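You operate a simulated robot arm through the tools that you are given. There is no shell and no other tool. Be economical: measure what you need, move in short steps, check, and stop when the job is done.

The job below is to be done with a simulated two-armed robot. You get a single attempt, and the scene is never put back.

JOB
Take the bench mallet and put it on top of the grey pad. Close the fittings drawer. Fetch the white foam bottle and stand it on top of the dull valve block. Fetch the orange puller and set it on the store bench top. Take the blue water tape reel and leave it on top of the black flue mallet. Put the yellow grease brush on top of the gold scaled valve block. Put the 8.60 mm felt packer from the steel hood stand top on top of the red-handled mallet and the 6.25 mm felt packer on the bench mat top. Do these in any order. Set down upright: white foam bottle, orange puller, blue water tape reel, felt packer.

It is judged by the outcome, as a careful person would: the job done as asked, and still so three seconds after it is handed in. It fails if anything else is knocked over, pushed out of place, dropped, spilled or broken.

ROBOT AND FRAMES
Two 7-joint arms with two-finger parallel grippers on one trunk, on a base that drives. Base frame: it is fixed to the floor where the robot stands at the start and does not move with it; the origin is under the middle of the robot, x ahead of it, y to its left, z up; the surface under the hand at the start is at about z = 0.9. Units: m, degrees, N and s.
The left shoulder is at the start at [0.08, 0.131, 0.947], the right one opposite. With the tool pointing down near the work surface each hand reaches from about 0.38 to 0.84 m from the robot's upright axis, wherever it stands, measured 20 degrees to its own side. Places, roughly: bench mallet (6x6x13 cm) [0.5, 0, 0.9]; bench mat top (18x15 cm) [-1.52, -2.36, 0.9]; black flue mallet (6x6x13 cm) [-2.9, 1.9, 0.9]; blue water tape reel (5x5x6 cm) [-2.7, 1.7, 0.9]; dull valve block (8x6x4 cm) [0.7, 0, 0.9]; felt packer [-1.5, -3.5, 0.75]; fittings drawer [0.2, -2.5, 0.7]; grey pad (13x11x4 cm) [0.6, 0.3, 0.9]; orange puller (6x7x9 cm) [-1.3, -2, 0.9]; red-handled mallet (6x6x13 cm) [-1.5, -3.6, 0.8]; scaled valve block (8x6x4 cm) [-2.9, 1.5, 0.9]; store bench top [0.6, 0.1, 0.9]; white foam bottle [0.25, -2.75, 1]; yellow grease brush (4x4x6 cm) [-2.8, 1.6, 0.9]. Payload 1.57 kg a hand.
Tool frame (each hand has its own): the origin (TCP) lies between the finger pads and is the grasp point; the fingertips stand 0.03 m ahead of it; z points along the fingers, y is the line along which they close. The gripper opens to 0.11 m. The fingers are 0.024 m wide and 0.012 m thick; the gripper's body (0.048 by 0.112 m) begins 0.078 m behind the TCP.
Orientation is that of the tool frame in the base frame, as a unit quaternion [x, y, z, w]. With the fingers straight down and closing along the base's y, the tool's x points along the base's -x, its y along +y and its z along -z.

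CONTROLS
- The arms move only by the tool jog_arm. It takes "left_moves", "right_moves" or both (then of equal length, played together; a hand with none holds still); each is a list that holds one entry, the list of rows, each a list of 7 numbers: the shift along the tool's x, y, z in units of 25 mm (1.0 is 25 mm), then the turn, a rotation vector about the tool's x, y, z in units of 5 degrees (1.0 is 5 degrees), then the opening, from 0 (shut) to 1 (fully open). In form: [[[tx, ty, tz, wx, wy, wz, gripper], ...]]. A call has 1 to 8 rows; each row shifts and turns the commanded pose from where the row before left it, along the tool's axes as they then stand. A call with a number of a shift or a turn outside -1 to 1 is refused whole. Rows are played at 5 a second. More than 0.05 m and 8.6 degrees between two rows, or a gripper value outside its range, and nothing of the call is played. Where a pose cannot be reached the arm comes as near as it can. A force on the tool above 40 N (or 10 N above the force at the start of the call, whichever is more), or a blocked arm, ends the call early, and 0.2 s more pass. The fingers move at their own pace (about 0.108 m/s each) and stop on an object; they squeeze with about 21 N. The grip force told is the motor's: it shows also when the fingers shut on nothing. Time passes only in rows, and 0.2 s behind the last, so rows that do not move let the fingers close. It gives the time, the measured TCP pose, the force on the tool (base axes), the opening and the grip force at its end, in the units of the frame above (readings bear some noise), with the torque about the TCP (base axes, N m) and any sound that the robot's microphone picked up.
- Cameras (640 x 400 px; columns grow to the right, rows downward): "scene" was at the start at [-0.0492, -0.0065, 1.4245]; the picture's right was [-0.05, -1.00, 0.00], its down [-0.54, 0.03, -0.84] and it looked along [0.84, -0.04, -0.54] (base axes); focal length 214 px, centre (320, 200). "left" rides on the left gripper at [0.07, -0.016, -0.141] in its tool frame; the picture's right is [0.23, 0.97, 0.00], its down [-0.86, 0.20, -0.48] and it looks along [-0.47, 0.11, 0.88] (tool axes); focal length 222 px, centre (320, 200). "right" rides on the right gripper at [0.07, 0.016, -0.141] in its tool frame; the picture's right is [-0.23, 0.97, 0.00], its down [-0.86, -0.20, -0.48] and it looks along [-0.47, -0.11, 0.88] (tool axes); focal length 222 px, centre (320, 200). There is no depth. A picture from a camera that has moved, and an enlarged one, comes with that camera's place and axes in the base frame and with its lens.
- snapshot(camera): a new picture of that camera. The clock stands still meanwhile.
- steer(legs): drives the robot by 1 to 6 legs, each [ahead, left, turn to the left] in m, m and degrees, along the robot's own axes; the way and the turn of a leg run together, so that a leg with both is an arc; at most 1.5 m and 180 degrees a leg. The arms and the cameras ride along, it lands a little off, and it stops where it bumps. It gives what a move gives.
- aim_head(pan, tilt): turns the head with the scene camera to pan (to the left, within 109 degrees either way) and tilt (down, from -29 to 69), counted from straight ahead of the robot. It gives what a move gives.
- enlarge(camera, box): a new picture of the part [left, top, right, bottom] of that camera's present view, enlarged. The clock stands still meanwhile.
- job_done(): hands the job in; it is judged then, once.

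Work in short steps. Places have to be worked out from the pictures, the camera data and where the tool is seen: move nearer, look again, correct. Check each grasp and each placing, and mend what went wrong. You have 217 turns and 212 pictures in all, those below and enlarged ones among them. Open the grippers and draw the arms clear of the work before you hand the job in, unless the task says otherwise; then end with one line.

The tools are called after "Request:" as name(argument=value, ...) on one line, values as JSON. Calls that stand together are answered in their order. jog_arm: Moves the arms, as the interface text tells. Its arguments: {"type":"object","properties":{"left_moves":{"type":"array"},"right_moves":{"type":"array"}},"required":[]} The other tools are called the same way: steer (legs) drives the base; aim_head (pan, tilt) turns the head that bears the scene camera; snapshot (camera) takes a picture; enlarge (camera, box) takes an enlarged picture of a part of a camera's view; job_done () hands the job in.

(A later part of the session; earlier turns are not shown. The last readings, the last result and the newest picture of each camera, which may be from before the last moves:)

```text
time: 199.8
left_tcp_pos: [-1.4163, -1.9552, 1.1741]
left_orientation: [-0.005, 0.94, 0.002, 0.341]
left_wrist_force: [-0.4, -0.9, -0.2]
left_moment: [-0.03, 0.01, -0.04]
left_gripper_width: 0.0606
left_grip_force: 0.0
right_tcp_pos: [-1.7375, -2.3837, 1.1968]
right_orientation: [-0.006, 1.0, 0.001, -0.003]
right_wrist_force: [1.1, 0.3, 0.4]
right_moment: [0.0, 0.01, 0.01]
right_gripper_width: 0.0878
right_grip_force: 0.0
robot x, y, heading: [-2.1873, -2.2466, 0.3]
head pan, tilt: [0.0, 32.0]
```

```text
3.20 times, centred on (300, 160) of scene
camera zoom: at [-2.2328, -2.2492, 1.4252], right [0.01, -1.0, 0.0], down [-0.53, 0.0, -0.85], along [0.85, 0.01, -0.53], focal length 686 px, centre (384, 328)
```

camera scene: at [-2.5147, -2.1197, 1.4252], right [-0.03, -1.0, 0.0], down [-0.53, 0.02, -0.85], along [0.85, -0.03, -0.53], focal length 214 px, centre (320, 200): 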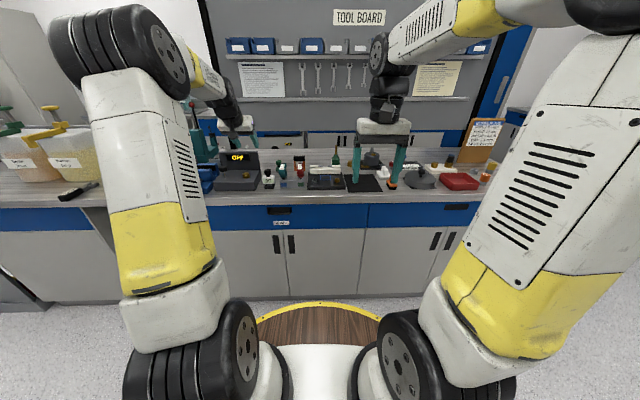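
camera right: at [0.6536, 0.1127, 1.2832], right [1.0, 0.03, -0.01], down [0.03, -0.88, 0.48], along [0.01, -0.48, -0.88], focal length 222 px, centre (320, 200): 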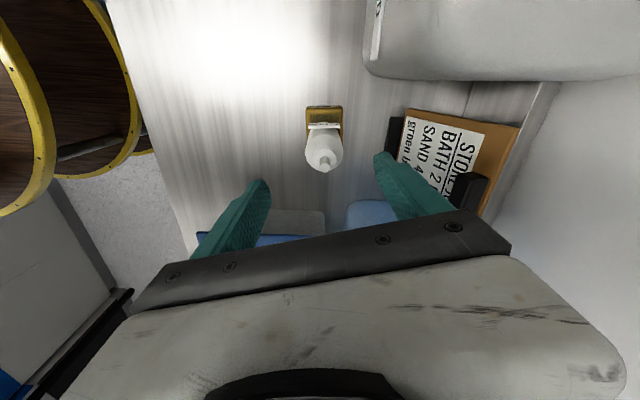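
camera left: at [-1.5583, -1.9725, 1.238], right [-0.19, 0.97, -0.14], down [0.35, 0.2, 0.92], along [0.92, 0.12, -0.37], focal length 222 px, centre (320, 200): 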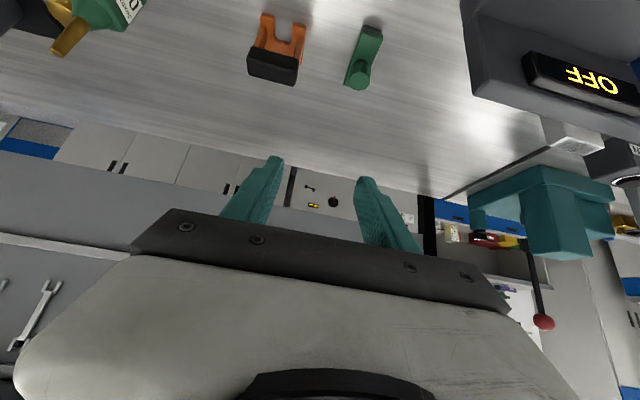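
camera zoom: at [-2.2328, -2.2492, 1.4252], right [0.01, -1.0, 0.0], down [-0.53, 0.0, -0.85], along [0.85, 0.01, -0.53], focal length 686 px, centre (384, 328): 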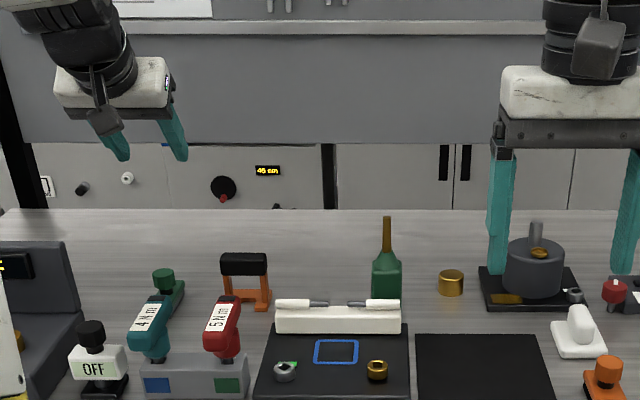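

The puller's black crossbar is centred at about (-1.34, -2.036), z ≈ 0.975. I'll bring the left hand above it.

Request:
jog_arm(left_moves=[[[0.147, -0.538, 0.87, 0, 0, 0, 0.9], [0.147, -0.538, 0.87, 0, 0, 0, 0.9], [0.147, -0.538, 0.87, 0, 0, 0, 0.9], [0.147, -0.538, 0.87, 0, 0, 0, 0.9], [0.147, -0.538, 0.87, 0, 0, 0, 0.9], [0.147, -0.538, 0.87, 0, 0, 0, 0.9], [0, 0, 0, 0, 0, 0, 0.9]]])

Request:
snapshot(camera="left")

Request:
enlarge(camera="scene", box=[220, 120, 340, 220])

```text
time: 201.4
left_tcp_pos: [-1.3481, -2.0367, 1.0599]
left_orientation: [-0.006, 0.94, 0.004, 0.341]
left_wrist_force: [-0.7, 0.2, -0.1]
left_moment: [0.0, 0.04, 0.01]
left_gripper_width: 0.0991
left_grip_force: 0.1
right_tcp_pos: [-1.7372, -2.3839, 1.1963]
right_orientation: [-0.006, 1.0, 0.001, -0.003]
right_wrist_force: [0.4, 0.2, 0.5]
right_moment: [-0.04, 0.01, 0.0]
right_gripper_width: 0.0876
right_grip_force: 0.0
robot x, y, heading: [-2.182, -2.2458, 0.1]
head pan, tilt: [0.0, 32.0]
```

```text
124 pictures are left
camera left: at [-1.4918, -2.0538, 1.1245], right [-0.19, 0.97, -0.14], down [0.35, 0.2, 0.92], along [0.92, 0.12, -0.37], focal length 222 px, centre (320, 200)
```

left: 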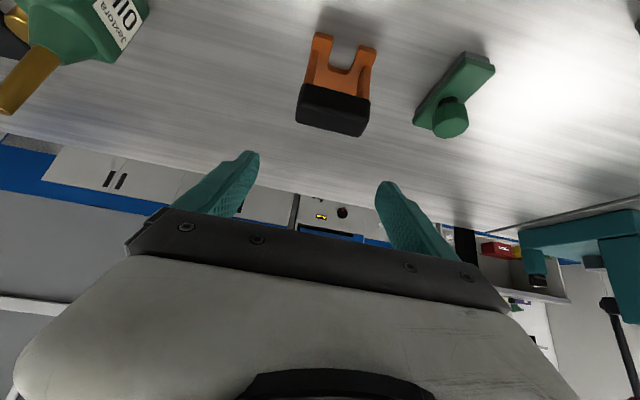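

```text
4.00 times, centred on (280, 170) of scene
camera zoom: at [-2.2327, -2.2492, 1.4252], right [0.01, -1.0, 0.0], down [-0.53, 0.0, -0.85], along [0.85, 0.01, -0.53], focal length 858 px, centre (480, 320)
```

zoom: 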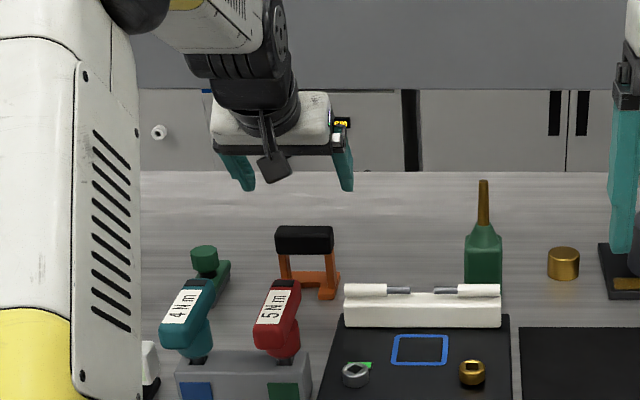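

Aligned. I'll descend to the crossbar and close.

Request:
jog_arm(left_moves=[[[0.67, 0.02, 0.8, 0, 0, 0, 0.9], [0.67, 0.02, 0.8, 0, 0, 0, 0.9], [0.67, 0.02, 0.8, 0, 0, 0, 0.9], [0, 0, 0, 0, 0, 0, 0.3], [0, 0, 0, 0, 0, 0, 0.3], [0, 0, 0, 0, 0, 0, 0.3]]])

Request:
snapshot(camera="left")

```text
time: 202.8
left_tcp_pos: [-1.3486, -2.0342, 0.9815]
left_orientation: [-0.006, 0.94, 0.004, 0.34]
left_wrist_force: [-0.1, -0.4, 0.0]
left_moment: [0.03, -0.01, -0.01]
left_gripper_width: 0.0654
left_grip_force: 20.8
right_tcp_pos: [-1.7372, -2.3846, 1.198]
right_orientation: [-0.007, 1.0, 0.001, -0.003]
right_wrist_force: [0.9, 0.3, 0.3]
right_moment: [0.02, -0.02, -0.01]
right_gripper_width: 0.0881
right_grip_force: 0.1
robot x, y, heading: [-2.1828, -2.2495, 0.5]
head pan, tilt: [0.0, 32.0]
```

```text
122 pictures are left
camera left: at [-1.4917, -2.0515, 1.0454], right [-0.19, 0.97, -0.14], down [0.35, 0.2, 0.92], along [0.92, 0.12, -0.37], focal length 222 px, centre (320, 200)
```

left: 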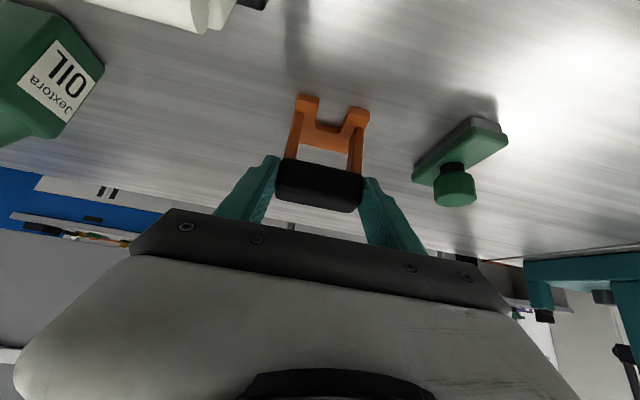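

The puller is gripped at 65 mm. I'll lift it and drive north round the island toward the store bench.

Request:
jog_arm(left_moves=[[[-0.735, 0, -0.876, 0, 0, 0, 0.3], [-0.735, 0, -0.876, 0, 0, 0, 0.3], [-0.735, 0, -0.876, 0, 0, 0, 0.3], [-0.735, 0, -0.876, 0, 0, 0, 0.3], [-0.735, 0, -0.876, 0, 0, 0, 0.3], [-0.735, 0, -0.876, 0, 0, 0, 0.3], [-0.735, 0, -0.876, 0, 0, 0, 0.3]]])

Request:
steer(legs=[[-0.4, 0, 0], [0, 0, 90], [1.45, 0, 0], [1.45, 0, 0], [0, 0, -90]])

Request:
snapshot(camera="left")

```text
time: 204.4
left_tcp_pos: [-1.3482, -2.036, 1.1832]
left_orientation: [-0.005, 0.94, 0.002, 0.342]
left_wrist_force: [0.0, 0.3, -1.8]
left_moment: [0.0, 0.03, 0.0]
left_gripper_width: 0.0655
left_grip_force: 21.0
right_tcp_pos: [-1.7373, -2.3834, 1.1968]
right_orientation: [-0.006, 1.0, 0.0, -0.003]
right_wrist_force: [-0.3, -0.3, -0.2]
right_moment: [-0.01, 0.0, 0.04]
right_gripper_width: 0.088
right_grip_force: 0.0
robot x, y, heading: [-2.1827, -2.2459, 0.2]
head pan, tilt: [0.0, 32.0]
```

```text
time: 228.2
left_tcp_pos: [-1.915, 0.8919, 1.1841]
left_orientation: [-0.036, 0.939, 0.014, 0.341]
left_wrist_force: [0.3, -0.5, -0.4]
left_moment: [0.01, 0.03, -0.04]
left_gripper_width: 0.0656
left_grip_force: 20.7
right_tcp_pos: [-2.2825, 0.5198, 1.1974]
right_orientation: [-0.038, 0.999, 0.001, -0.003]
right_wrist_force: [0.0, 0.8, -0.8]
right_moment: [-0.02, -0.01, -0.03]
right_gripper_width: 0.0878
right_grip_force: 0.0
robot x, y, heading: [-2.7378, 0.6282, 4.2]
head pan, tilt: [0.0, 32.0]
```

```text
121 pictures are left
camera left: at [-2.0576, 0.8651, 1.2478], right [-0.25, 0.96, -0.14], down [0.33, 0.22, 0.92], along [0.91, 0.18, -0.37], focal length 222 px, centre (320, 200)
```

left: 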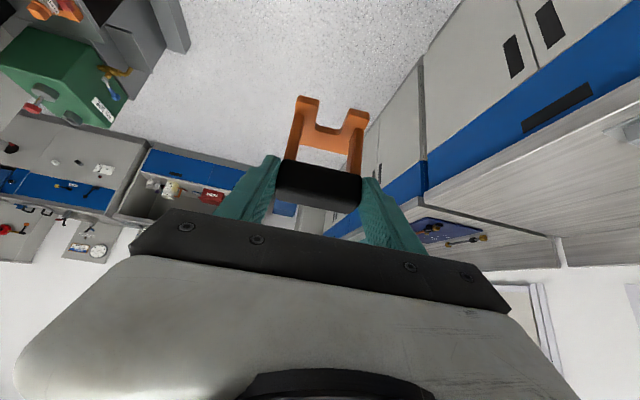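

The puller is still held well. I'll drive past the trolley, then strafe right toward the store bench.

Request:
steer(legs=[[1.2, 0, -4], [0.98, 0, 0], [0, -0.6, 0]])

Request:
snapshot(camera="scene")

Request:
snapshot(camera="left")

```text
time: 241.9
left_tcp_pos: [0.2664, 0.2362, 1.1838]
left_orientation: [0.005, 0.94, -0.001, 0.341]
left_wrist_force: [0.1, 0.4, -1.7]
left_moment: [0.0, 0.02, 0.0]
left_gripper_width: 0.0657
left_grip_force: 21.0
right_tcp_pos: [-0.1312, -0.1035, 1.1971]
right_orientation: [0.006, 1.0, 0.001, -0.004]
right_wrist_force: [0.1, -0.3, -0.6]
right_moment: [-0.03, -0.03, 0.01]
right_gripper_width: 0.0882
right_grip_force: 0.0
robot x, y, heading: [-0.573, 0.0438, -0.8]
head pan, tilt: [0.0, 32.0]
```

```text
120 pictures are left
camera scene: at [-0.623, 0.0429, 1.4252], right [-0.02, -1.0, 0.0], down [-0.53, 0.01, -0.85], along [0.85, -0.01, -0.53], focal length 214 px, centre (320, 200)
```

scene: 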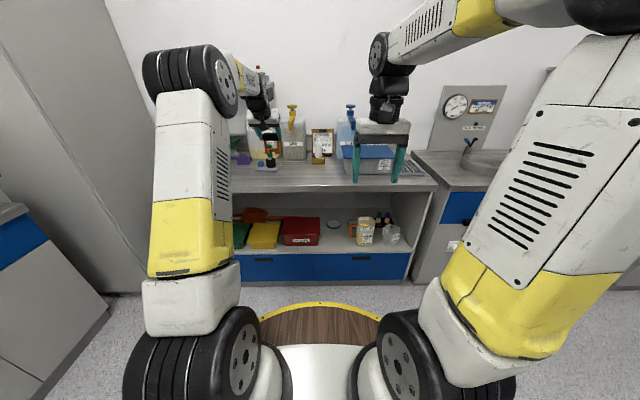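

```text
119 pictures are left
camera left: at [0.1218, 0.2228, 1.2477], right [-0.16, 0.98, -0.14], down [0.35, 0.19, 0.92], along [0.92, 0.1, -0.37], focal length 222 px, centre (320, 200)
```

left: 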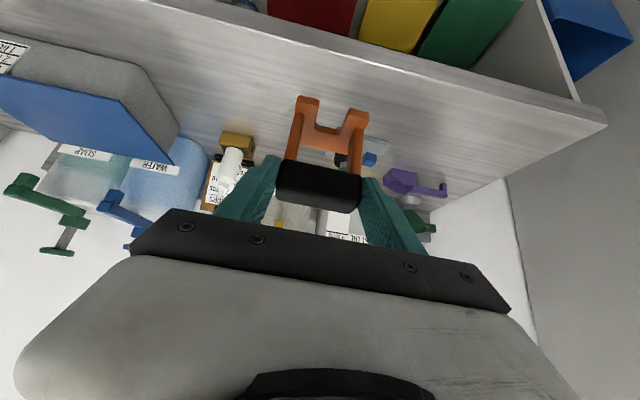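

I'll move so the puller comes over the free area at about (0.49, 0.12).

Request:
steer(legs=[[0.22, -0.12, 0.8]])

Request:
snapshot(camera="left")

Request:
enlarge(camera="scene", box=[200, 90, 400, 220])

```text
time: 243.8
left_tcp_pos: [0.4869, 0.1206, 1.1833]
left_orientation: [0.0, 0.94, 0.0, 0.341]
left_wrist_force: [0.2, -0.2, -0.6]
left_moment: [0.02, 0.05, -0.01]
left_gripper_width: 0.0656
left_grip_force: 21.1
right_tcp_pos: [0.0927, -0.2256, 1.1966]
right_orientation: [-0.001, 1.0, 0.0, -0.003]
right_wrist_force: [-0.9, 0.7, 0.2]
right_moment: [-0.02, -0.03, 0.0]
right_gripper_width: 0.0879
right_grip_force: 0.1
robot x, y, heading: [-0.3512, -0.0809, 0.1]
head pan, tilt: [0.0, 32.0]
```

```text
118 pictures are left
camera left: at [0.3424, 0.1048, 1.2477], right [-0.18, 0.97, -0.14], down [0.35, 0.2, 0.92], along [0.92, 0.11, -0.37], focal length 222 px, centre (320, 200)
```

left: 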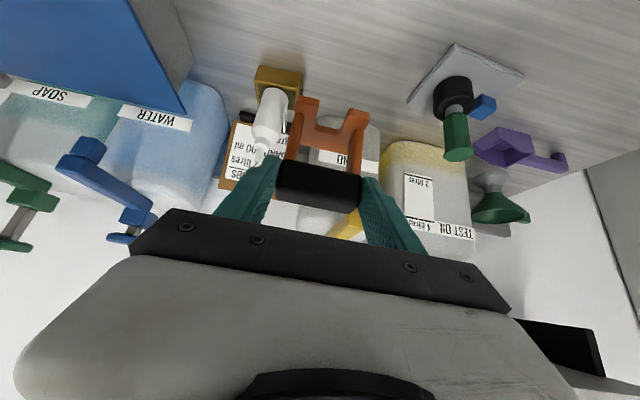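

```text
3.08 times, centred on (300, 155) of scene
camera zoom: at [-0.4002, -0.0841, 1.4252], right [0.0, -1.0, 0.0], down [-0.53, 0.0, -0.85], along [0.85, 0.0, -0.53], focal length 660 px, centre (382, 338)
```

zoom: 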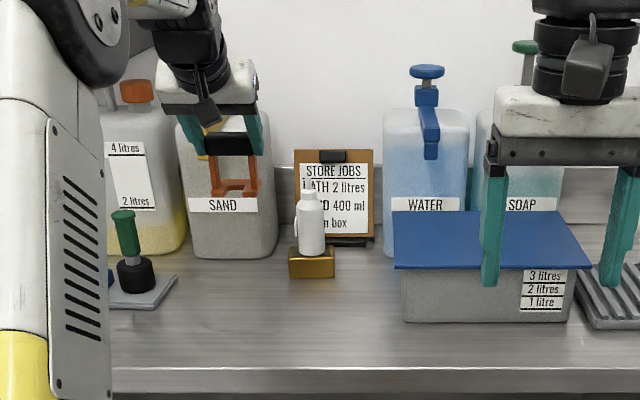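

The spot below is free. I'll lower the puller to near the bench.

Request:
jog_arm(left_moves=[[[0.827, 0, 0.985, 0, 0, 0, 0.3], [0.827, 0, 0.985, 0, 0, 0, 0.3], [0.827, 0, 0.985, 0, 0, 0, 0.3], [0.827, 0, 0.985, 0, 0, 0, 0.3], [0.827, 0, 0.985, 0, 0, 0, 0.3], [0.827, 0, 0.985, 0, 0, 0, 0.3], [0.13, 0, 0.154, 0, 0, 0, 0.3], [0, 0, 0, 0, 0, 0, 0.3]]])

Request:
enlarge(camera="scene", box=[220, 140, 340, 220])

```text
time: 245.6
left_tcp_pos: [0.4858, 0.1202, 0.986]
left_orientation: [-0.001, 0.94, 0.002, 0.341]
left_wrist_force: [0.0, 0.3, -0.6]
left_moment: [0.0, 0.04, -0.01]
left_gripper_width: 0.0657
left_grip_force: 21.0
right_tcp_pos: [0.0932, -0.224, 1.1956]
right_orientation: [0.0, 1.0, 0.0, -0.004]
right_wrist_force: [-0.3, -0.6, 0.1]
right_moment: [-0.01, 0.0, 0.0]
right_gripper_width: 0.0883
right_grip_force: 0.0
robot x, y, heading: [-0.3529, -0.0851, -0.1]
head pan, tilt: [0.0, 32.0]
```

```text
5.00 times, centred on (280, 180) of scene
camera zoom: at [-0.4001, -0.0842, 1.4252], right [0.0, -1.0, 0.0], down [-0.53, 0.0, -0.85], along [0.85, 0.0, -0.53], focal length 1072 px, centre (520, 300)
```

zoom: 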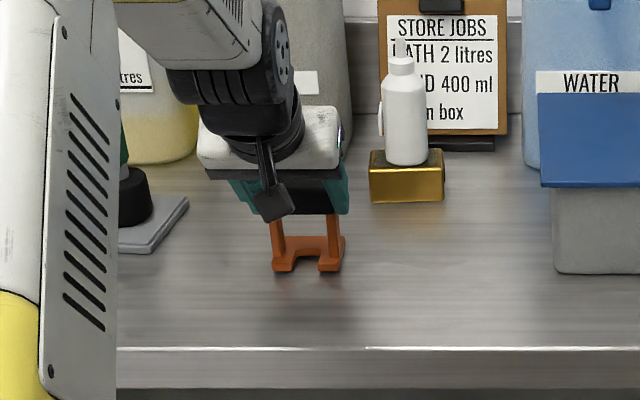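

Nearly down; I'll go the last millimetres by feel.

Request:
jog_arm(left_moves=[[[0.06, 0, 0.07, 0, 0, 0, 0.3], [0.05, 0, 0.06, 0, 0, 0, 0.3], [0.04, 0, 0.05, 0, 0, 0, 0.3], [0, 0, 0, 0, 0, 0, 0.3]]])

```text
time: 246.6
left_tcp_pos: [0.4856, 0.1213, 0.9814]
left_orientation: [0.0, 0.939, 0.001, 0.343]
left_wrist_force: [-0.6, 0.0, 7.4]
left_moment: [-0.26, -0.19, -0.04]
left_gripper_width: 0.0655
left_grip_force: 21.3
right_tcp_pos: [0.0934, -0.2261, 1.1973]
right_orientation: [0.0, 1.0, 0.001, -0.003]
right_wrist_force: [-0.8, -0.1, 1.1]
right_moment: [-0.01, -0.01, 0.01]
right_gripper_width: 0.0879
right_grip_force: 0.0
robot x, y, heading: [-0.3522, -0.0843, -0.1]
head pan, tilt: [0.0, 32.0]
```

Contact at 0.981. I'll open, withdraw up and back, and check.

Request:
jog_arm(left_moves=[[[0, 0, 0, 0, 0, 0, 0.7], [0, 0, 0, 0, 0, 0, 0.8], [0, 0, 0, 0, 0, 0, 0.85], [-0.4, 0, -0.7, 0, 0, 0, 0.85], [-0.6, 0, -1, 0, 0, 0, 0.85], [-0.6, 0, -1, 0, 0, 0, 0.85], [-0.6, 0, -1, 0, 0, 0, 0.85], [-0.6, 0, -1, 0, 0, 0, 0.85]]])

Request:
enlarge(camera="scene", box=[200, 110, 400, 230])

```text
time: 248.3
left_tcp_pos: [0.4638, 0.1212, 1.1163]
left_orientation: [-0.001, 0.94, 0.002, 0.341]
left_wrist_force: [0.4, 0.4, -0.2]
left_moment: [0.01, -0.01, 0.04]
left_gripper_width: 0.0935
left_grip_force: 0.0
right_tcp_pos: [0.0943, -0.2245, 1.1963]
right_orientation: [0.0, 1.0, 0.0, -0.004]
right_wrist_force: [-0.5, -0.4, 0.6]
right_moment: [-0.02, 0.02, 0.02]
right_gripper_width: 0.0878
right_grip_force: 0.0
robot x, y, heading: [-0.3504, -0.0812, 0.0]
head pan, tilt: [0.0, 32.0]
```

```text
3.20 times, centred on (300, 170) of scene
camera zoom: at [-0.4, -0.0842, 1.4252], right [0.0, -1.0, 0.0], down [-0.53, 0.0, -0.85], along [0.85, 0.0, -0.53], focal length 686 px, centre (384, 296)
```

zoom: 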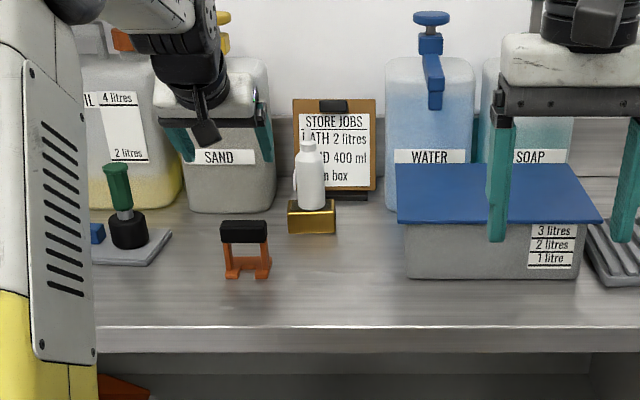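

The puller stands on the store bench. Now to the packers: I'll drive down the aisle to y ≈ -2.7 and look.

Request:
steer(legs=[[-0.06, 0, 0], [0, 0, -90], [1.4, 0, 0], [1.2, 0, 0]])

Request:
aim_head(pan=-45, tilt=25)

Request:
snapshot(camera="scene")

```text
time: 265.2
left_tcp_pos: [-0.178, -3.4671, 1.1144]
left_orientation: [0.659, 0.67, -0.238, 0.244]
left_wrist_force: [-0.3, 0.4, 0.4]
left_moment: [0.01, 0.01, 0.0]
left_gripper_width: 0.0935
left_grip_force: 0.1
right_tcp_pos: [-0.5289, -3.1029, 1.1965]
right_orientation: [0.701, 0.714, 0.003, -0.002]
right_wrist_force: [0.1, -0.1, 0.6]
right_moment: [0.03, -0.02, 0.02]
right_gripper_width: 0.0882
right_grip_force: 0.1
robot x, y, heading: [-0.398, -2.6558, -89.2]
head pan, tilt: [0.0, 32.0]
```

```text
time: 266.4
left_tcp_pos: [-0.1775, -3.467, 1.115]
left_orientation: [0.659, 0.67, -0.238, 0.244]
left_wrist_force: [1.4, 1.0, 1.0]
left_moment: [0.01, 0.01, 0.0]
left_gripper_width: 0.0932
left_grip_force: 0.0
right_tcp_pos: [-0.528, -3.1013, 1.1968]
right_orientation: [0.701, 0.713, 0.003, -0.002]
right_wrist_force: [0.6, -0.4, 0.3]
right_moment: [0.02, 0.02, 0.01]
right_gripper_width: 0.0882
right_grip_force: 0.1
robot x, y, heading: [-0.3966, -2.6564, -89.3]
head pan, tilt: [-45.0, 25.0]
```

```text
114 pictures are left
camera scene: at [-0.4589, -2.5834, 1.4363], right [-0.72, 0.7, 0.0], down [0.29, 0.3, -0.91], along [-0.63, -0.65, -0.42], focal length 214 px, centre (320, 200)
```

scene: 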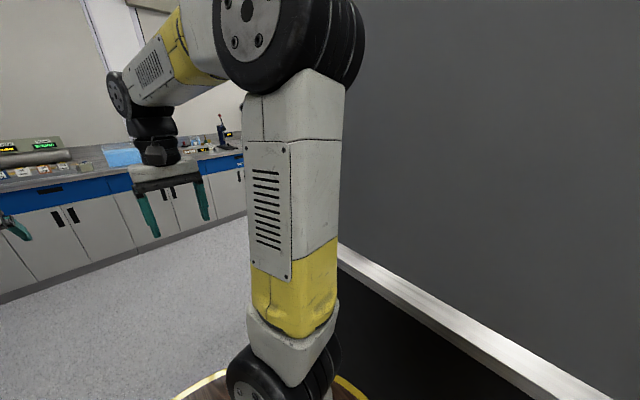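

The screen still blocks the view. I'll drive 0.6 m further and look again.

Request:
steer(legs=[[0.6, 0, 0]])

Request:
aim_head(pan=-75, tilt=25)

Request:
snapshot(camera="scene")

```text
time: 269.8
left_tcp_pos: [-0.1589, -4.0785, 1.1152]
left_orientation: [0.656, 0.673, -0.237, 0.245]
left_wrist_force: [0.3, 1.0, -0.1]
left_moment: [-0.01, -0.01, -0.02]
left_gripper_width: 0.0937
left_grip_force: 0.2
right_tcp_pos: [-0.5138, -3.7192, 1.1965]
right_orientation: [0.698, 0.716, 0.003, -0.001]
right_wrist_force: [1.0, 0.0, 0.5]
right_moment: [0.0, -0.02, -0.01]
right_gripper_width: 0.088
right_grip_force: 0.2
robot x, y, heading: [-0.3847, -3.2669, -88.5]
head pan, tilt: [-45.0, 25.0]
```

```text
time: 270.8
left_tcp_pos: [-0.158, -4.0792, 1.1149]
left_orientation: [0.656, 0.673, -0.237, 0.245]
left_wrist_force: [0.5, 0.2, 0.3]
left_moment: [0.0, 0.0, 0.0]
left_gripper_width: 0.0934
left_grip_force: 0.0
right_tcp_pos: [-0.5141, -3.7187, 1.1974]
right_orientation: [0.697, 0.717, 0.003, -0.002]
right_wrist_force: [0.1, -0.1, 0.2]
right_moment: [-0.01, 0.01, 0.0]
right_gripper_width: 0.0881
right_grip_force: 0.1
robot x, y, heading: [-0.383, -3.2678, -88.9]
head pan, tilt: [-75.0, 25.0]
```

```text
113 pictures are left
camera scene: at [-0.4738, -3.158, 1.4363], right [-0.28, 0.96, 0.0], down [0.41, 0.12, -0.91], along [-0.87, -0.25, -0.42], focal length 214 px, centre (320, 200)
```

scene: 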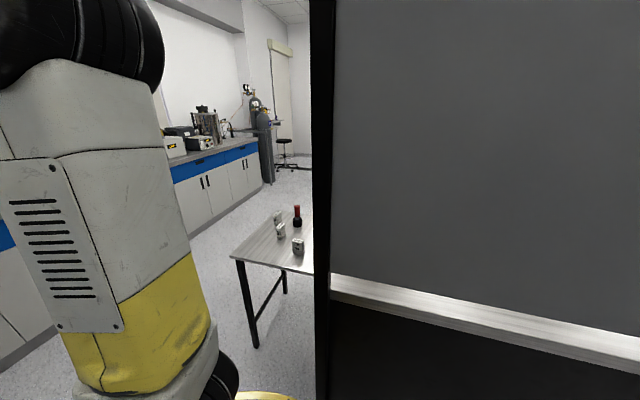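

The hood stand is a small steel table south of the island, at about x -1.14 to -1.8, y -3.2 to -3.77. I'll go round its south side and face it from the west.

Request:
steer(legs=[[0.5, 0, 0], [0, 0, -91], [0, 0.4, 0], [1.4, 0, 0], [0.45, 0, 0]])

Request:
aim_head(pan=-60, tilt=30)

Request:
snapshot(camera="scene")

```text
time: 288.6
left_tcp_pos: [-3.0375, -4.5113, 1.1149]
left_orientation: [0.94, 0.03, -0.341, 0.013]
left_wrist_force: [0.2, 0.1, 0.1]
left_moment: [0.01, 0.01, 0.01]
left_gripper_width: 0.0934
left_grip_force: 0.1
right_tcp_pos: [-2.6889, -4.1448, 1.1964]
right_orientation: [1.0, 0.03, 0.003, 0.001]
right_wrist_force: [-0.4, -0.5, -0.3]
right_moment: [-0.01, 0.02, -0.01]
right_gripper_width: 0.0882
right_grip_force: 0.0
robot x, y, heading: [-2.2389, -4.2592, -176.8]
head pan, tilt: [-75.0, 25.0]
```

```text
time: 289.4
left_tcp_pos: [-3.0371, -4.5111, 1.1154]
left_orientation: [0.94, 0.028, -0.34, 0.012]
left_wrist_force: [0.5, -0.4, -0.5]
left_moment: [-0.03, 0.01, -0.01]
left_gripper_width: 0.0939
left_grip_force: 0.1
right_tcp_pos: [-2.6895, -4.1437, 1.1966]
right_orientation: [1.0, 0.03, 0.002, 0.001]
right_wrist_force: [0.1, -0.2, 0.1]
right_moment: [-0.01, -0.04, 0.01]
right_gripper_width: 0.0882
right_grip_force: 0.1
robot x, y, heading: [-2.2388, -4.2591, -176.3]
head pan, tilt: [-60.0, 30.0]
```

```text
112 pictures are left
camera scene: at [-2.1456, -4.1766, 1.4283], right [0.84, 0.55, 0.0], down [0.27, -0.42, -0.87], along [-0.47, 0.72, -0.5], focal length 214 px, centre (320, 200)
```

scene: 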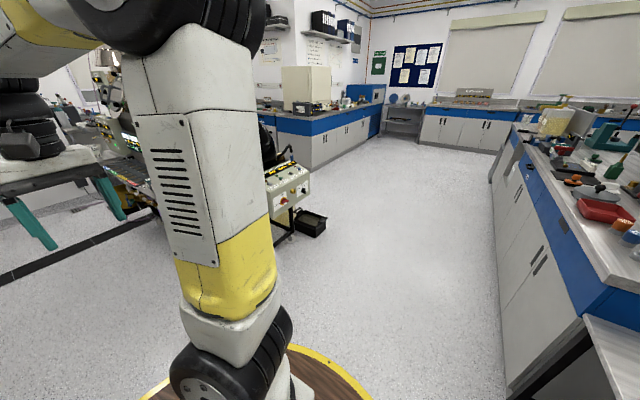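

The way is clear. I'll turn to face +x, then shift left to y ≈ -3.6.

Request:
steer(legs=[[0, 0, -92], [0, 0, -92], [0, 0.62, 0]])

Request:
aim_head(pan=0, tilt=38)

Request:
snapshot(camera="scene")

Request:
snapshot(camera="right")

```text
time: 300.7
left_tcp_pos: [-1.3999, -3.4503, 1.115]
left_orientation: [0.01, 0.94, -0.003, 0.342]
left_wrist_force: [-0.2, 0.7, -0.5]
left_moment: [0.01, -0.02, 0.0]
left_gripper_width: 0.0934
left_grip_force: 0.1
right_tcp_pos: [-1.777, -3.7871, 1.1964]
right_orientation: [0.011, 1.0, 0.001, -0.003]
right_wrist_force: [-0.2, 0.9, -0.1]
right_moment: [0.02, 0.02, -0.01]
right_gripper_width: 0.0882
right_grip_force: 0.1
robot x, y, heading: [-2.2196, -3.634, -1.5]
head pan, tilt: [-60.0, 30.0]
```

```text
time: 302.0
left_tcp_pos: [-1.3992, -3.4506, 1.1136]
left_orientation: [0.01, 0.94, -0.002, 0.341]
left_wrist_force: [0.9, -0.1, -0.2]
left_moment: [0.02, 0.0, 0.0]
left_gripper_width: 0.0935
left_grip_force: 0.0
right_tcp_pos: [-1.7777, -3.7863, 1.1962]
right_orientation: [0.01, 1.0, 0.001, -0.004]
right_wrist_force: [-0.6, 0.8, -0.5]
right_moment: [-0.01, 0.0, 0.0]
right_gripper_width: 0.0878
right_grip_force: 0.1
robot x, y, heading: [-2.2197, -3.6339, -1.5]
head pan, tilt: [0.0, 38.0]
```

```text
111 pictures are left
camera scene: at [-2.2715, -3.6362, 1.416], right [-0.03, -1.0, 0.0], down [-0.62, 0.02, -0.79], along [0.79, -0.02, -0.62], focal length 214 px, centre (320, 200)
```

scene: 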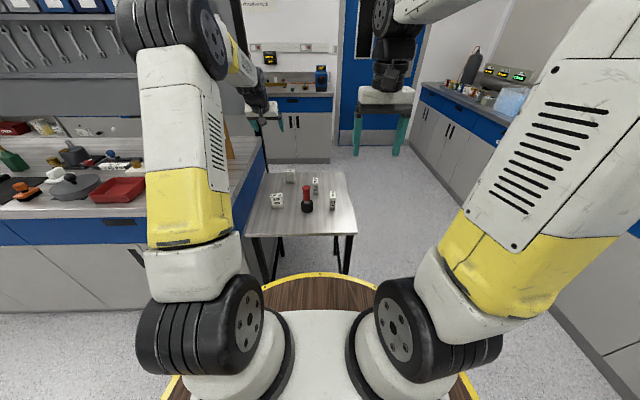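

```text
110 pictures are left
camera right: at [-1.8459, -3.7696, 1.3382], right [0.25, 0.97, 0.0], down [0.85, -0.22, 0.47], along [0.46, -0.12, -0.88], focal length 222 px, centre (320, 200)
```

right: 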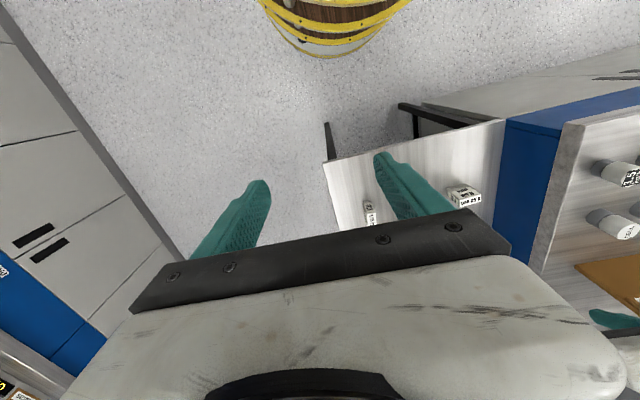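

Request:
enlarge(camera="scene", box=[255, 160, 355, 225])

Request:
snapshot(camera="left")

```text
6.15 times, centred on (305, 192) of scene
camera zoom: at [-2.2715, -3.6362, 1.416], right [-0.03, -1.0, 0.0], down [-0.62, 0.02, -0.79], along [0.79, -0.02, -0.62], focal length 1320 px, centre (412, 246)
```

zoom: 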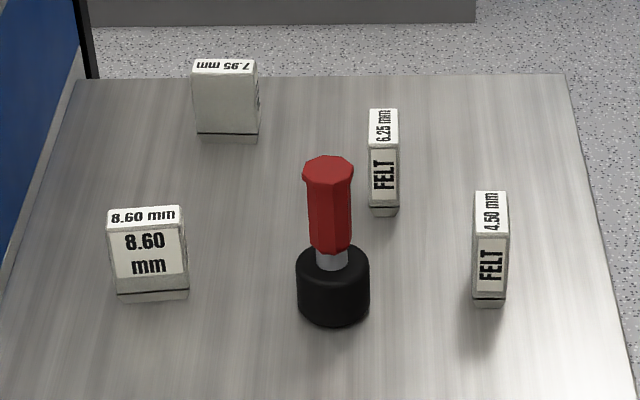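

```text
108 pictures are left
camera left: at [-1.5446, -3.4625, 1.179], right [-0.15, 0.98, -0.14], down [0.35, 0.19, 0.92], along [0.92, 0.09, -0.37], focal length 222 px, centre (320, 200)
```

left: 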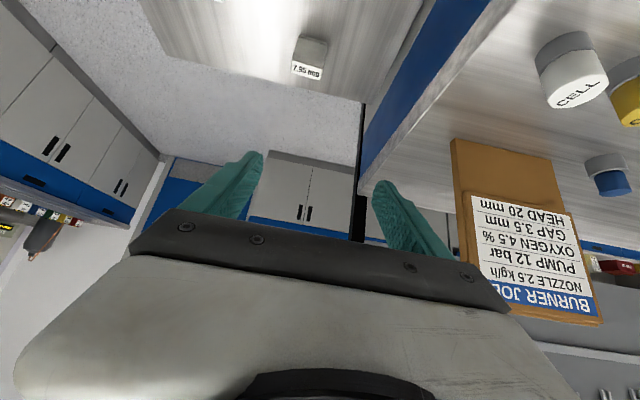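

The stand carries packers 8.60, 7.95, 6.25 and 4.50 mm and the red mallet at (-1.498, -3.596), stand top z 0.75. The 8.60 packer is at about (-1.469, -3.455). I'll bring the left hand above it.

Request:
jog_arm(left_moves=[[[0.95, -0.02, 0.51, 0, 0, 0, 0.9], [0.95, -0.02, 0.51, 0, 0, 0, 0.9], [0.95, -0.02, 0.51, 0, 0, 0, 0.9], [0.95, -0.02, 0.51, 0, 0, 0, 0.9], [0.95, -0.02, 0.51, 0, 0, 0, 0.9], [0.95, -0.02, 0.51, 0, 0, 0, 0.9], [0.95, -0.02, 0.51, 0, 0, 0, 0.9], [0.95, -0.02, 0.51, 0, 0, 0, 0.9]]])

Request:
snapshot(camera="left")

Request:
enlarge(camera="scene", box=[240, 150, 360, 235])

```text
time: 303.8
left_tcp_pos: [-1.4802, -3.454, 0.9142]
left_orientation: [0.01, 0.94, -0.003, 0.342]
left_wrist_force: [0.0, 0.5, 0.4]
left_moment: [-0.02, 0.02, 0.0]
left_gripper_width: 0.0991
left_grip_force: 0.1
right_tcp_pos: [-1.7783, -3.7871, 1.1967]
right_orientation: [0.011, 1.0, 0.002, -0.004]
right_wrist_force: [-0.4, -0.4, -0.3]
right_moment: [-0.01, -0.02, 0.01]
right_gripper_width: 0.0878
right_grip_force: 0.0
robot x, y, heading: [-2.2197, -3.6366, -1.6]
head pan, tilt: [0.0, 38.0]
```

```text
107 pictures are left
camera left: at [-1.625, -3.4667, 0.9775], right [-0.15, 0.98, -0.14], down [0.35, 0.19, 0.92], along [0.92, 0.09, -0.37], focal length 222 px, centre (320, 200)
```

left: 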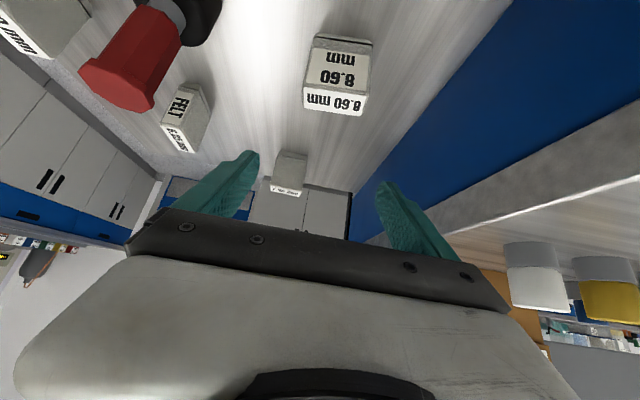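

```text
4.71 times, centred on (300, 192) of scene
camera zoom: at [-2.2716, -3.6361, 1.4159], right [-0.03, -1.0, 0.0], down [-0.62, 0.02, -0.79], along [0.79, -0.02, -0.62], focal length 1009 px, centre (414, 235)
```

zoom: 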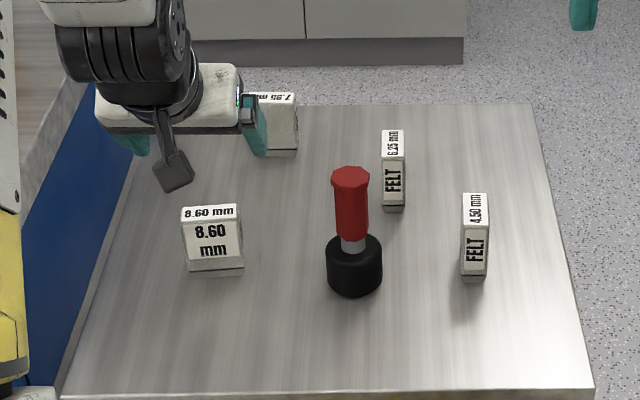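

The packer is centred below but yawed about 7°. I'll match the yaw, descend and close.

Request:
jog_arm(left_moves=[[[0, 0.03, 0, -0.45, 0, -0.54, 0.9], [0, 0.03, 0, -0.45, 0, -0.54, 0.9], [0.68, 0, 0.81, 0, 0, 0, 0.9], [0.68, 0, 0.81, 0, 0, 0, 0.9], [0.68, 0, 0.81, 0, 0, 0, 0.9], [0.68, 0, 0.81, 0, 0, 0, 0.9], [0, 0, 0, 0, 0, 0, 0.9]]])

Request:
snapshot(camera="left")

```text
time: 305.4
left_tcp_pos: [-1.4813, -3.4499, 0.8084]
left_orientation: [-0.047, 0.939, 0.018, 0.341]
left_wrist_force: [1.1, 0.4, 0.3]
left_moment: [-0.03, -0.03, 0.02]
left_gripper_width: 0.0993
left_grip_force: 0.0
right_tcp_pos: [-1.7787, -3.7864, 1.197]
right_orientation: [0.01, 1.0, 0.001, -0.004]
right_wrist_force: [-0.2, -1.1, -0.1]
right_moment: [0.01, 0.0, 0.01]
right_gripper_width: 0.0879
right_grip_force: 0.0
robot x, y, heading: [-2.2195, -3.6346, -1.3]
head pan, tilt: [0.0, 38.0]
```

```text
105 pictures are left
camera left: at [-1.6228, -3.4798, 0.8727], right [-0.27, 0.95, -0.14], down [0.33, 0.23, 0.92], along [0.91, 0.2, -0.37], focal length 222 px, centre (320, 200)
```

left: 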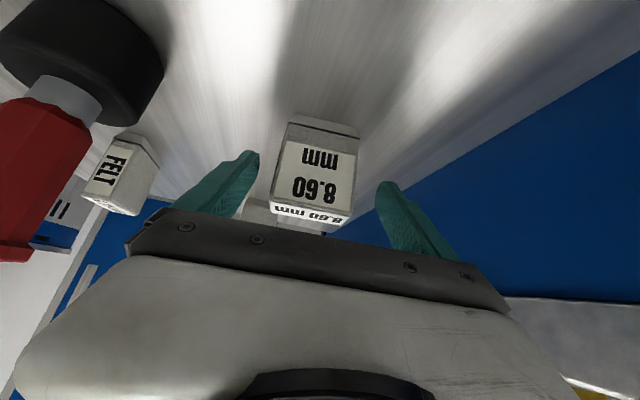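

Aligned. I'll close, then lift.

Request:
jog_arm(left_moves=[[[0, 0, 0, 0, 0, 0, 0.2], [0, 0, 0, 0, 0, 0, 0.2], [0, 0, 0, 0, 0, 0, 0.2], [-0.73, 0, -0.87, 0, 0, 0, 0.2], [-0.73, 0, -0.87, 0, 0, 0, 0.2], [-0.73, 0, -0.87, 0, 0, 0, 0.2], [-0.73, 0, -0.87, 0, 0, 0, 0.2], [-0.73, 0, -0.87, 0, 0, 0, 0.2]]])

Request:
enlarge(camera="scene", box=[240, 130, 360, 225])

Request:
snapshot(camera="left")

```text
time: 307.2
left_tcp_pos: [-1.483, -3.4496, 0.9501]
left_orientation: [-0.046, 0.939, 0.017, 0.341]
left_wrist_force: [-1.1, -0.3, -1.1]
left_moment: [0.03, 0.04, -0.01]
left_gripper_width: 0.0557
left_grip_force: 20.9
right_tcp_pos: [-1.777, -3.7872, 1.1971]
right_orientation: [0.01, 1.0, 0.001, -0.003]
right_wrist_force: [0.0, -0.6, -0.6]
right_moment: [0.04, 0.01, 0.01]
right_gripper_width: 0.0878
right_grip_force: 0.1
robot x, y, heading: [-2.2206, -3.6386, -1.6]
head pan, tilt: [0.0, 38.0]
```

```text
4.21 times, centred on (300, 178) of scene
camera zoom: at [-2.2713, -3.6361, 1.416], right [-0.03, -1.0, 0.0], down [-0.62, 0.02, -0.79], along [0.79, -0.02, -0.62], focal length 903 px, centre (404, 295)
```

zoom: 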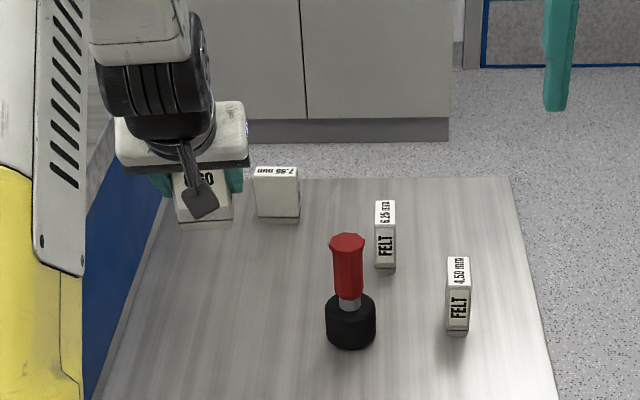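

```text
103 pictures are left
camera left: at [-1.6248, -3.4799, 1.0148], right [-0.27, 0.95, -0.14], down [0.33, 0.23, 0.92], along [0.9, 0.2, -0.38], focal length 222 px, centre (320, 200)
```

left: 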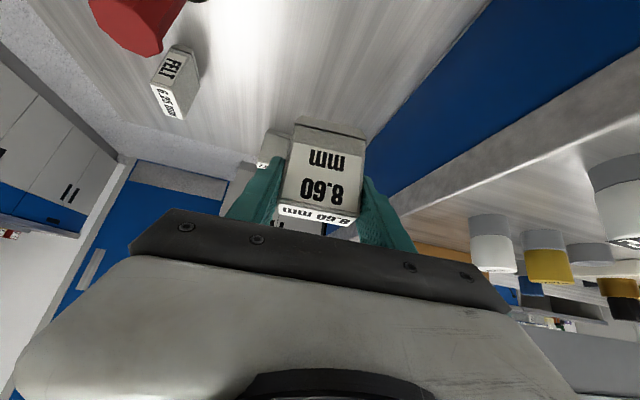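

The packer is held at 56 mm width. I'll raise it a bit more and carry it over the mallet handle at (-1.50, -3.595).

Request:
jog_arm(left_moves=[[[-0.386, 0, -0.46, 0, 0, 0, 0.2], [-0.386, 0, -0.46, 0, 0, 0, 0.2], [0.21, -0.94, -0.177, 0, 0, 0, 0.2], [0.21, -0.94, -0.177, 0, 0, 0, 0.2], [0.21, -0.94, -0.177, 0, 0, 0, 0.2], [0.21, -0.94, -0.177, 0, 0, 0, 0.2], [0.21, -0.94, -0.177, 0, 0, 0, 0.2], [0.21, -0.94, -0.177, 0, 0, 0, 0.2]]])

Request:
enlarge(camera="scene", box=[270, 140, 360, 210])

Request:
enlarge(camera="left", box=[220, 40, 420, 240])

```text
time: 309.0
left_tcp_pos: [-1.5052, -3.5934, 0.9806]
left_orientation: [-0.048, 0.939, 0.018, 0.34]
left_wrist_force: [0.3, -0.1, -0.7]
left_moment: [0.0, 0.01, -0.03]
left_gripper_width: 0.0556
left_grip_force: 20.8
right_tcp_pos: [-1.7777, -3.7866, 1.1964]
right_orientation: [0.011, 1.0, 0.001, -0.003]
right_wrist_force: [0.8, 0.3, -0.6]
right_moment: [-0.01, 0.02, 0.05]
right_gripper_width: 0.0879
right_grip_force: 0.0
robot x, y, heading: [-2.2205, -3.6342, -1.5]
head pan, tilt: [0.0, 38.0]
```

```text
5.71 times, centred on (315, 175) of scene
camera zoom: at [-2.2714, -3.6358, 1.416], right [-0.03, -1.0, 0.0], down [-0.62, 0.02, -0.79], along [0.79, -0.02, -0.62], focal length 1226 px, centre (349, 343)
```

zoom: 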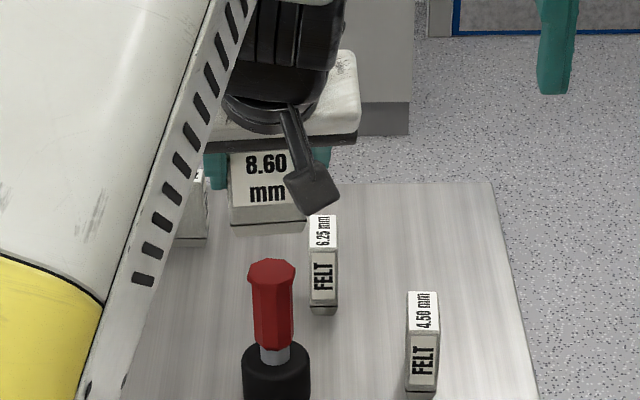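

```text
2.00 times, centred on (320, 140) of left
camera zoom: at [-1.6477, -3.6247, 1.0443], right [-0.27, 0.95, -0.14], down [0.33, 0.23, 0.92], along [0.91, 0.2, -0.37], focal length 444 px, centre (320, 320)
```

zoom: 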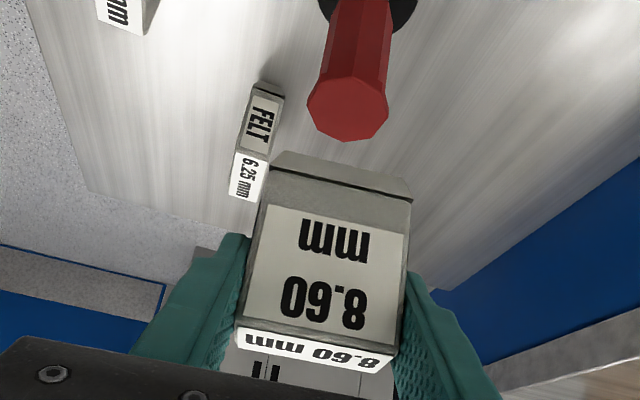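

By both cameras the packer is 5–12 mm too far forward. I'll pull it back 8 mm and lower to just above the handle.

Request:
jog_arm(left_moves=[[[0.6, 0, 0.465, 0, 0, 0, 0.2], [0.6, 0, 0.465, 0, 0, 0, 0.2], [0, 0, 0, 0, 0, 0, 0.2]]])

Request:
enlarge(camera="scene", box=[270, 140, 360, 210])

Request:
enlarge(camera="left", box=[220, 40, 420, 240])

```text
time: 309.8
left_tcp_pos: [-1.513, -3.5962, 0.9437]
left_orientation: [-0.048, 0.939, 0.019, 0.341]
left_wrist_force: [-0.1, 0.2, -0.4]
left_moment: [-0.01, 0.02, 0.01]
left_gripper_width: 0.0557
left_grip_force: 21.7
right_tcp_pos: [-1.7773, -3.787, 1.1968]
right_orientation: [0.01, 1.0, 0.001, -0.004]
right_wrist_force: [0.1, 0.2, -0.5]
right_moment: [0.01, -0.02, 0.02]
right_gripper_width: 0.088
right_grip_force: 0.0
robot x, y, heading: [-2.2156, -3.6332, -1.5]
head pan, tilt: [0.0, 38.0]
```

```text
5.71 times, centred on (315, 175) of scene
camera zoom: at [-2.2715, -3.6362, 1.4159], right [-0.03, -1.0, 0.0], down [-0.62, 0.02, -0.79], along [0.79, -0.02, -0.62], focal length 1226 px, centre (349, 343)
```

zoom: 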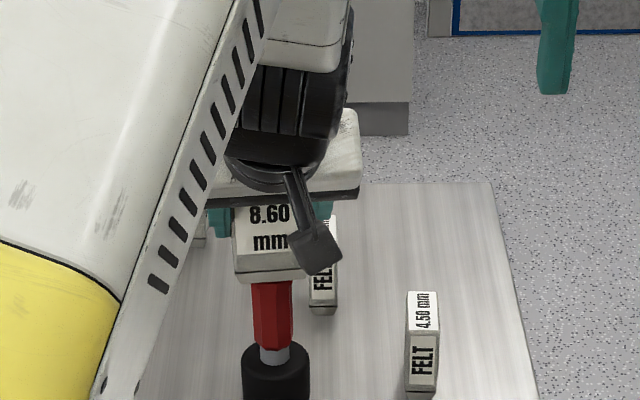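

```text
2.00 times, centred on (320, 140) of left
camera zoom: at [-1.6554, -3.6261, 1.0081], right [-0.27, 0.95, -0.14], down [0.33, 0.23, 0.92], along [0.9, 0.2, -0.37], focal length 444 px, centre (320, 320)
```

zoom: 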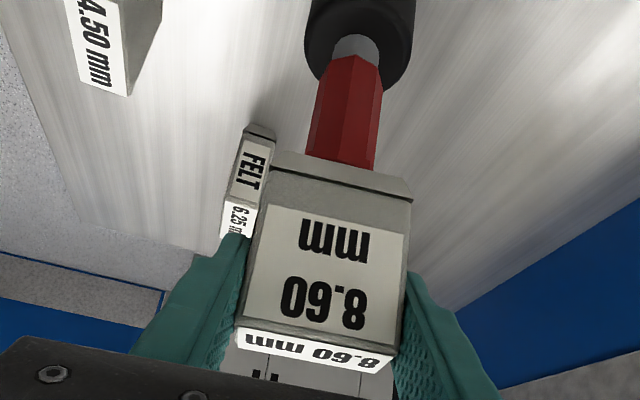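

Now within a few millimetres. I'll nudge 3 mm forward and lower to contact.

Request:
jog_arm(left_moves=[[[-0.09, 0, 0.077, 0, 0, 0, 0.2], [0.06, 0, 0.07, 0, 0, 0, 0.2], [0.05, 0, 0.06, 0, 0, 0, 0.2], [0.04, 0, 0.05, 0, 0, 0, 0.2], [0, 0, 0, 0, 0, 0, 0.2]]])

```text
time: 311.0
left_tcp_pos: [-1.5104, -3.5957, 0.9382]
left_orientation: [-0.047, 0.938, 0.018, 0.342]
left_wrist_force: [-4.4, 0.9, 13.3]
left_moment: [0.02, 0.28, 0.06]
left_gripper_width: 0.0556
left_grip_force: 20.6
right_tcp_pos: [-1.7778, -3.7877, 1.1964]
right_orientation: [0.01, 1.0, 0.001, -0.004]
right_wrist_force: [-0.3, 0.1, -0.1]
right_moment: [-0.01, 0.0, 0.01]
right_gripper_width: 0.0881
right_grip_force: 0.0
robot x, y, heading: [-2.2171, -3.6321, -1.5]
head pan, tilt: [0.0, 38.0]
```

Contact. I'll open gently and withdraw along the fingers.

Request:
jog_arm(left_moves=[[[-0.03, 0, -0.03, 0, 0, 0, 0.2], [0, 0, 0, 0, 0, 0, 0.55], [0, 0, 0, 0, 0, 0, 0.7], [0, 0, 0, 0, 0, 0, 0.8], [0, 0, -0.6, 0, 0, 0, 0.8], [-0.3, 0, -1, 0, 0, 0, 0.8], [-0.3, 0, -1, 0, 0, 0, 0.8], [-0.3, 0, -1, 0, 0, 0, 0.8]]])

Request:
enlarge(camera="scene", box=[270, 140, 360, 210])

Request:
snapshot(camera="left")

```text
time: 312.8
left_tcp_pos: [-1.5526, -3.5999, 1.02]
left_orientation: [-0.048, 0.939, 0.018, 0.341]
left_wrist_force: [0.5, 0.8, 0.9]
left_moment: [-0.02, 0.01, 0.04]
left_gripper_width: 0.0883
left_grip_force: 0.1
right_tcp_pos: [-1.777, -3.7874, 1.1959]
right_orientation: [0.01, 1.0, 0.001, -0.003]
right_wrist_force: [0.6, 0.2, -0.2]
right_moment: [0.06, 0.01, 0.0]
right_gripper_width: 0.088
right_grip_force: 0.1
robot x, y, heading: [-2.2172, -3.6362, -1.5]
head pan, tilt: [0.0, 38.0]
```

```text
5.71 times, centred on (315, 175) of scene
camera zoom: at [-2.2713, -3.6362, 1.416], right [-0.03, -1.0, 0.0], down [-0.62, 0.02, -0.79], along [0.79, -0.02, -0.62], focal length 1226 px, centre (349, 343)
```

zoom: 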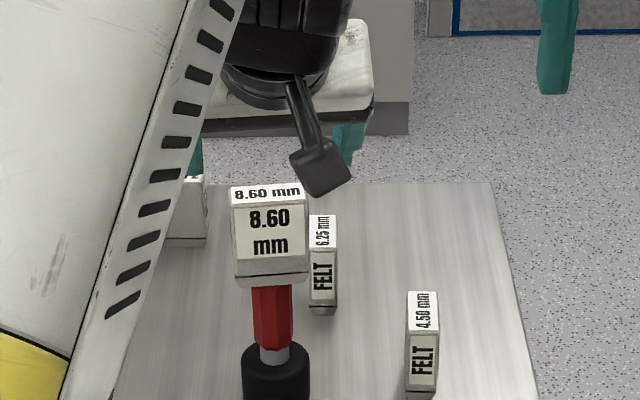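

```text
97 pictures are left
camera left: at [-1.6941, -3.6302, 1.0843], right [-0.27, 0.95, -0.14], down [0.33, 0.23, 0.92], along [0.91, 0.2, -0.37], focal length 222 px, centre (320, 200)
```

left: 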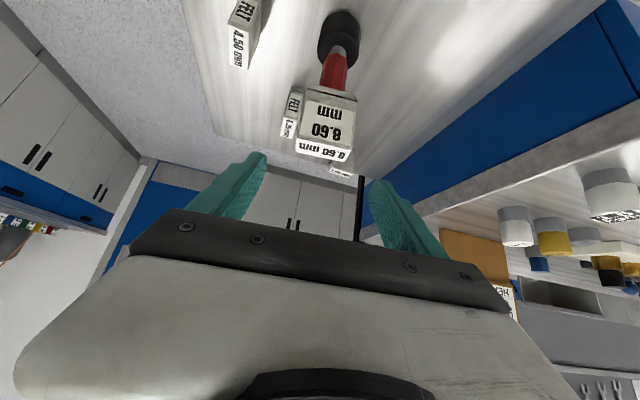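

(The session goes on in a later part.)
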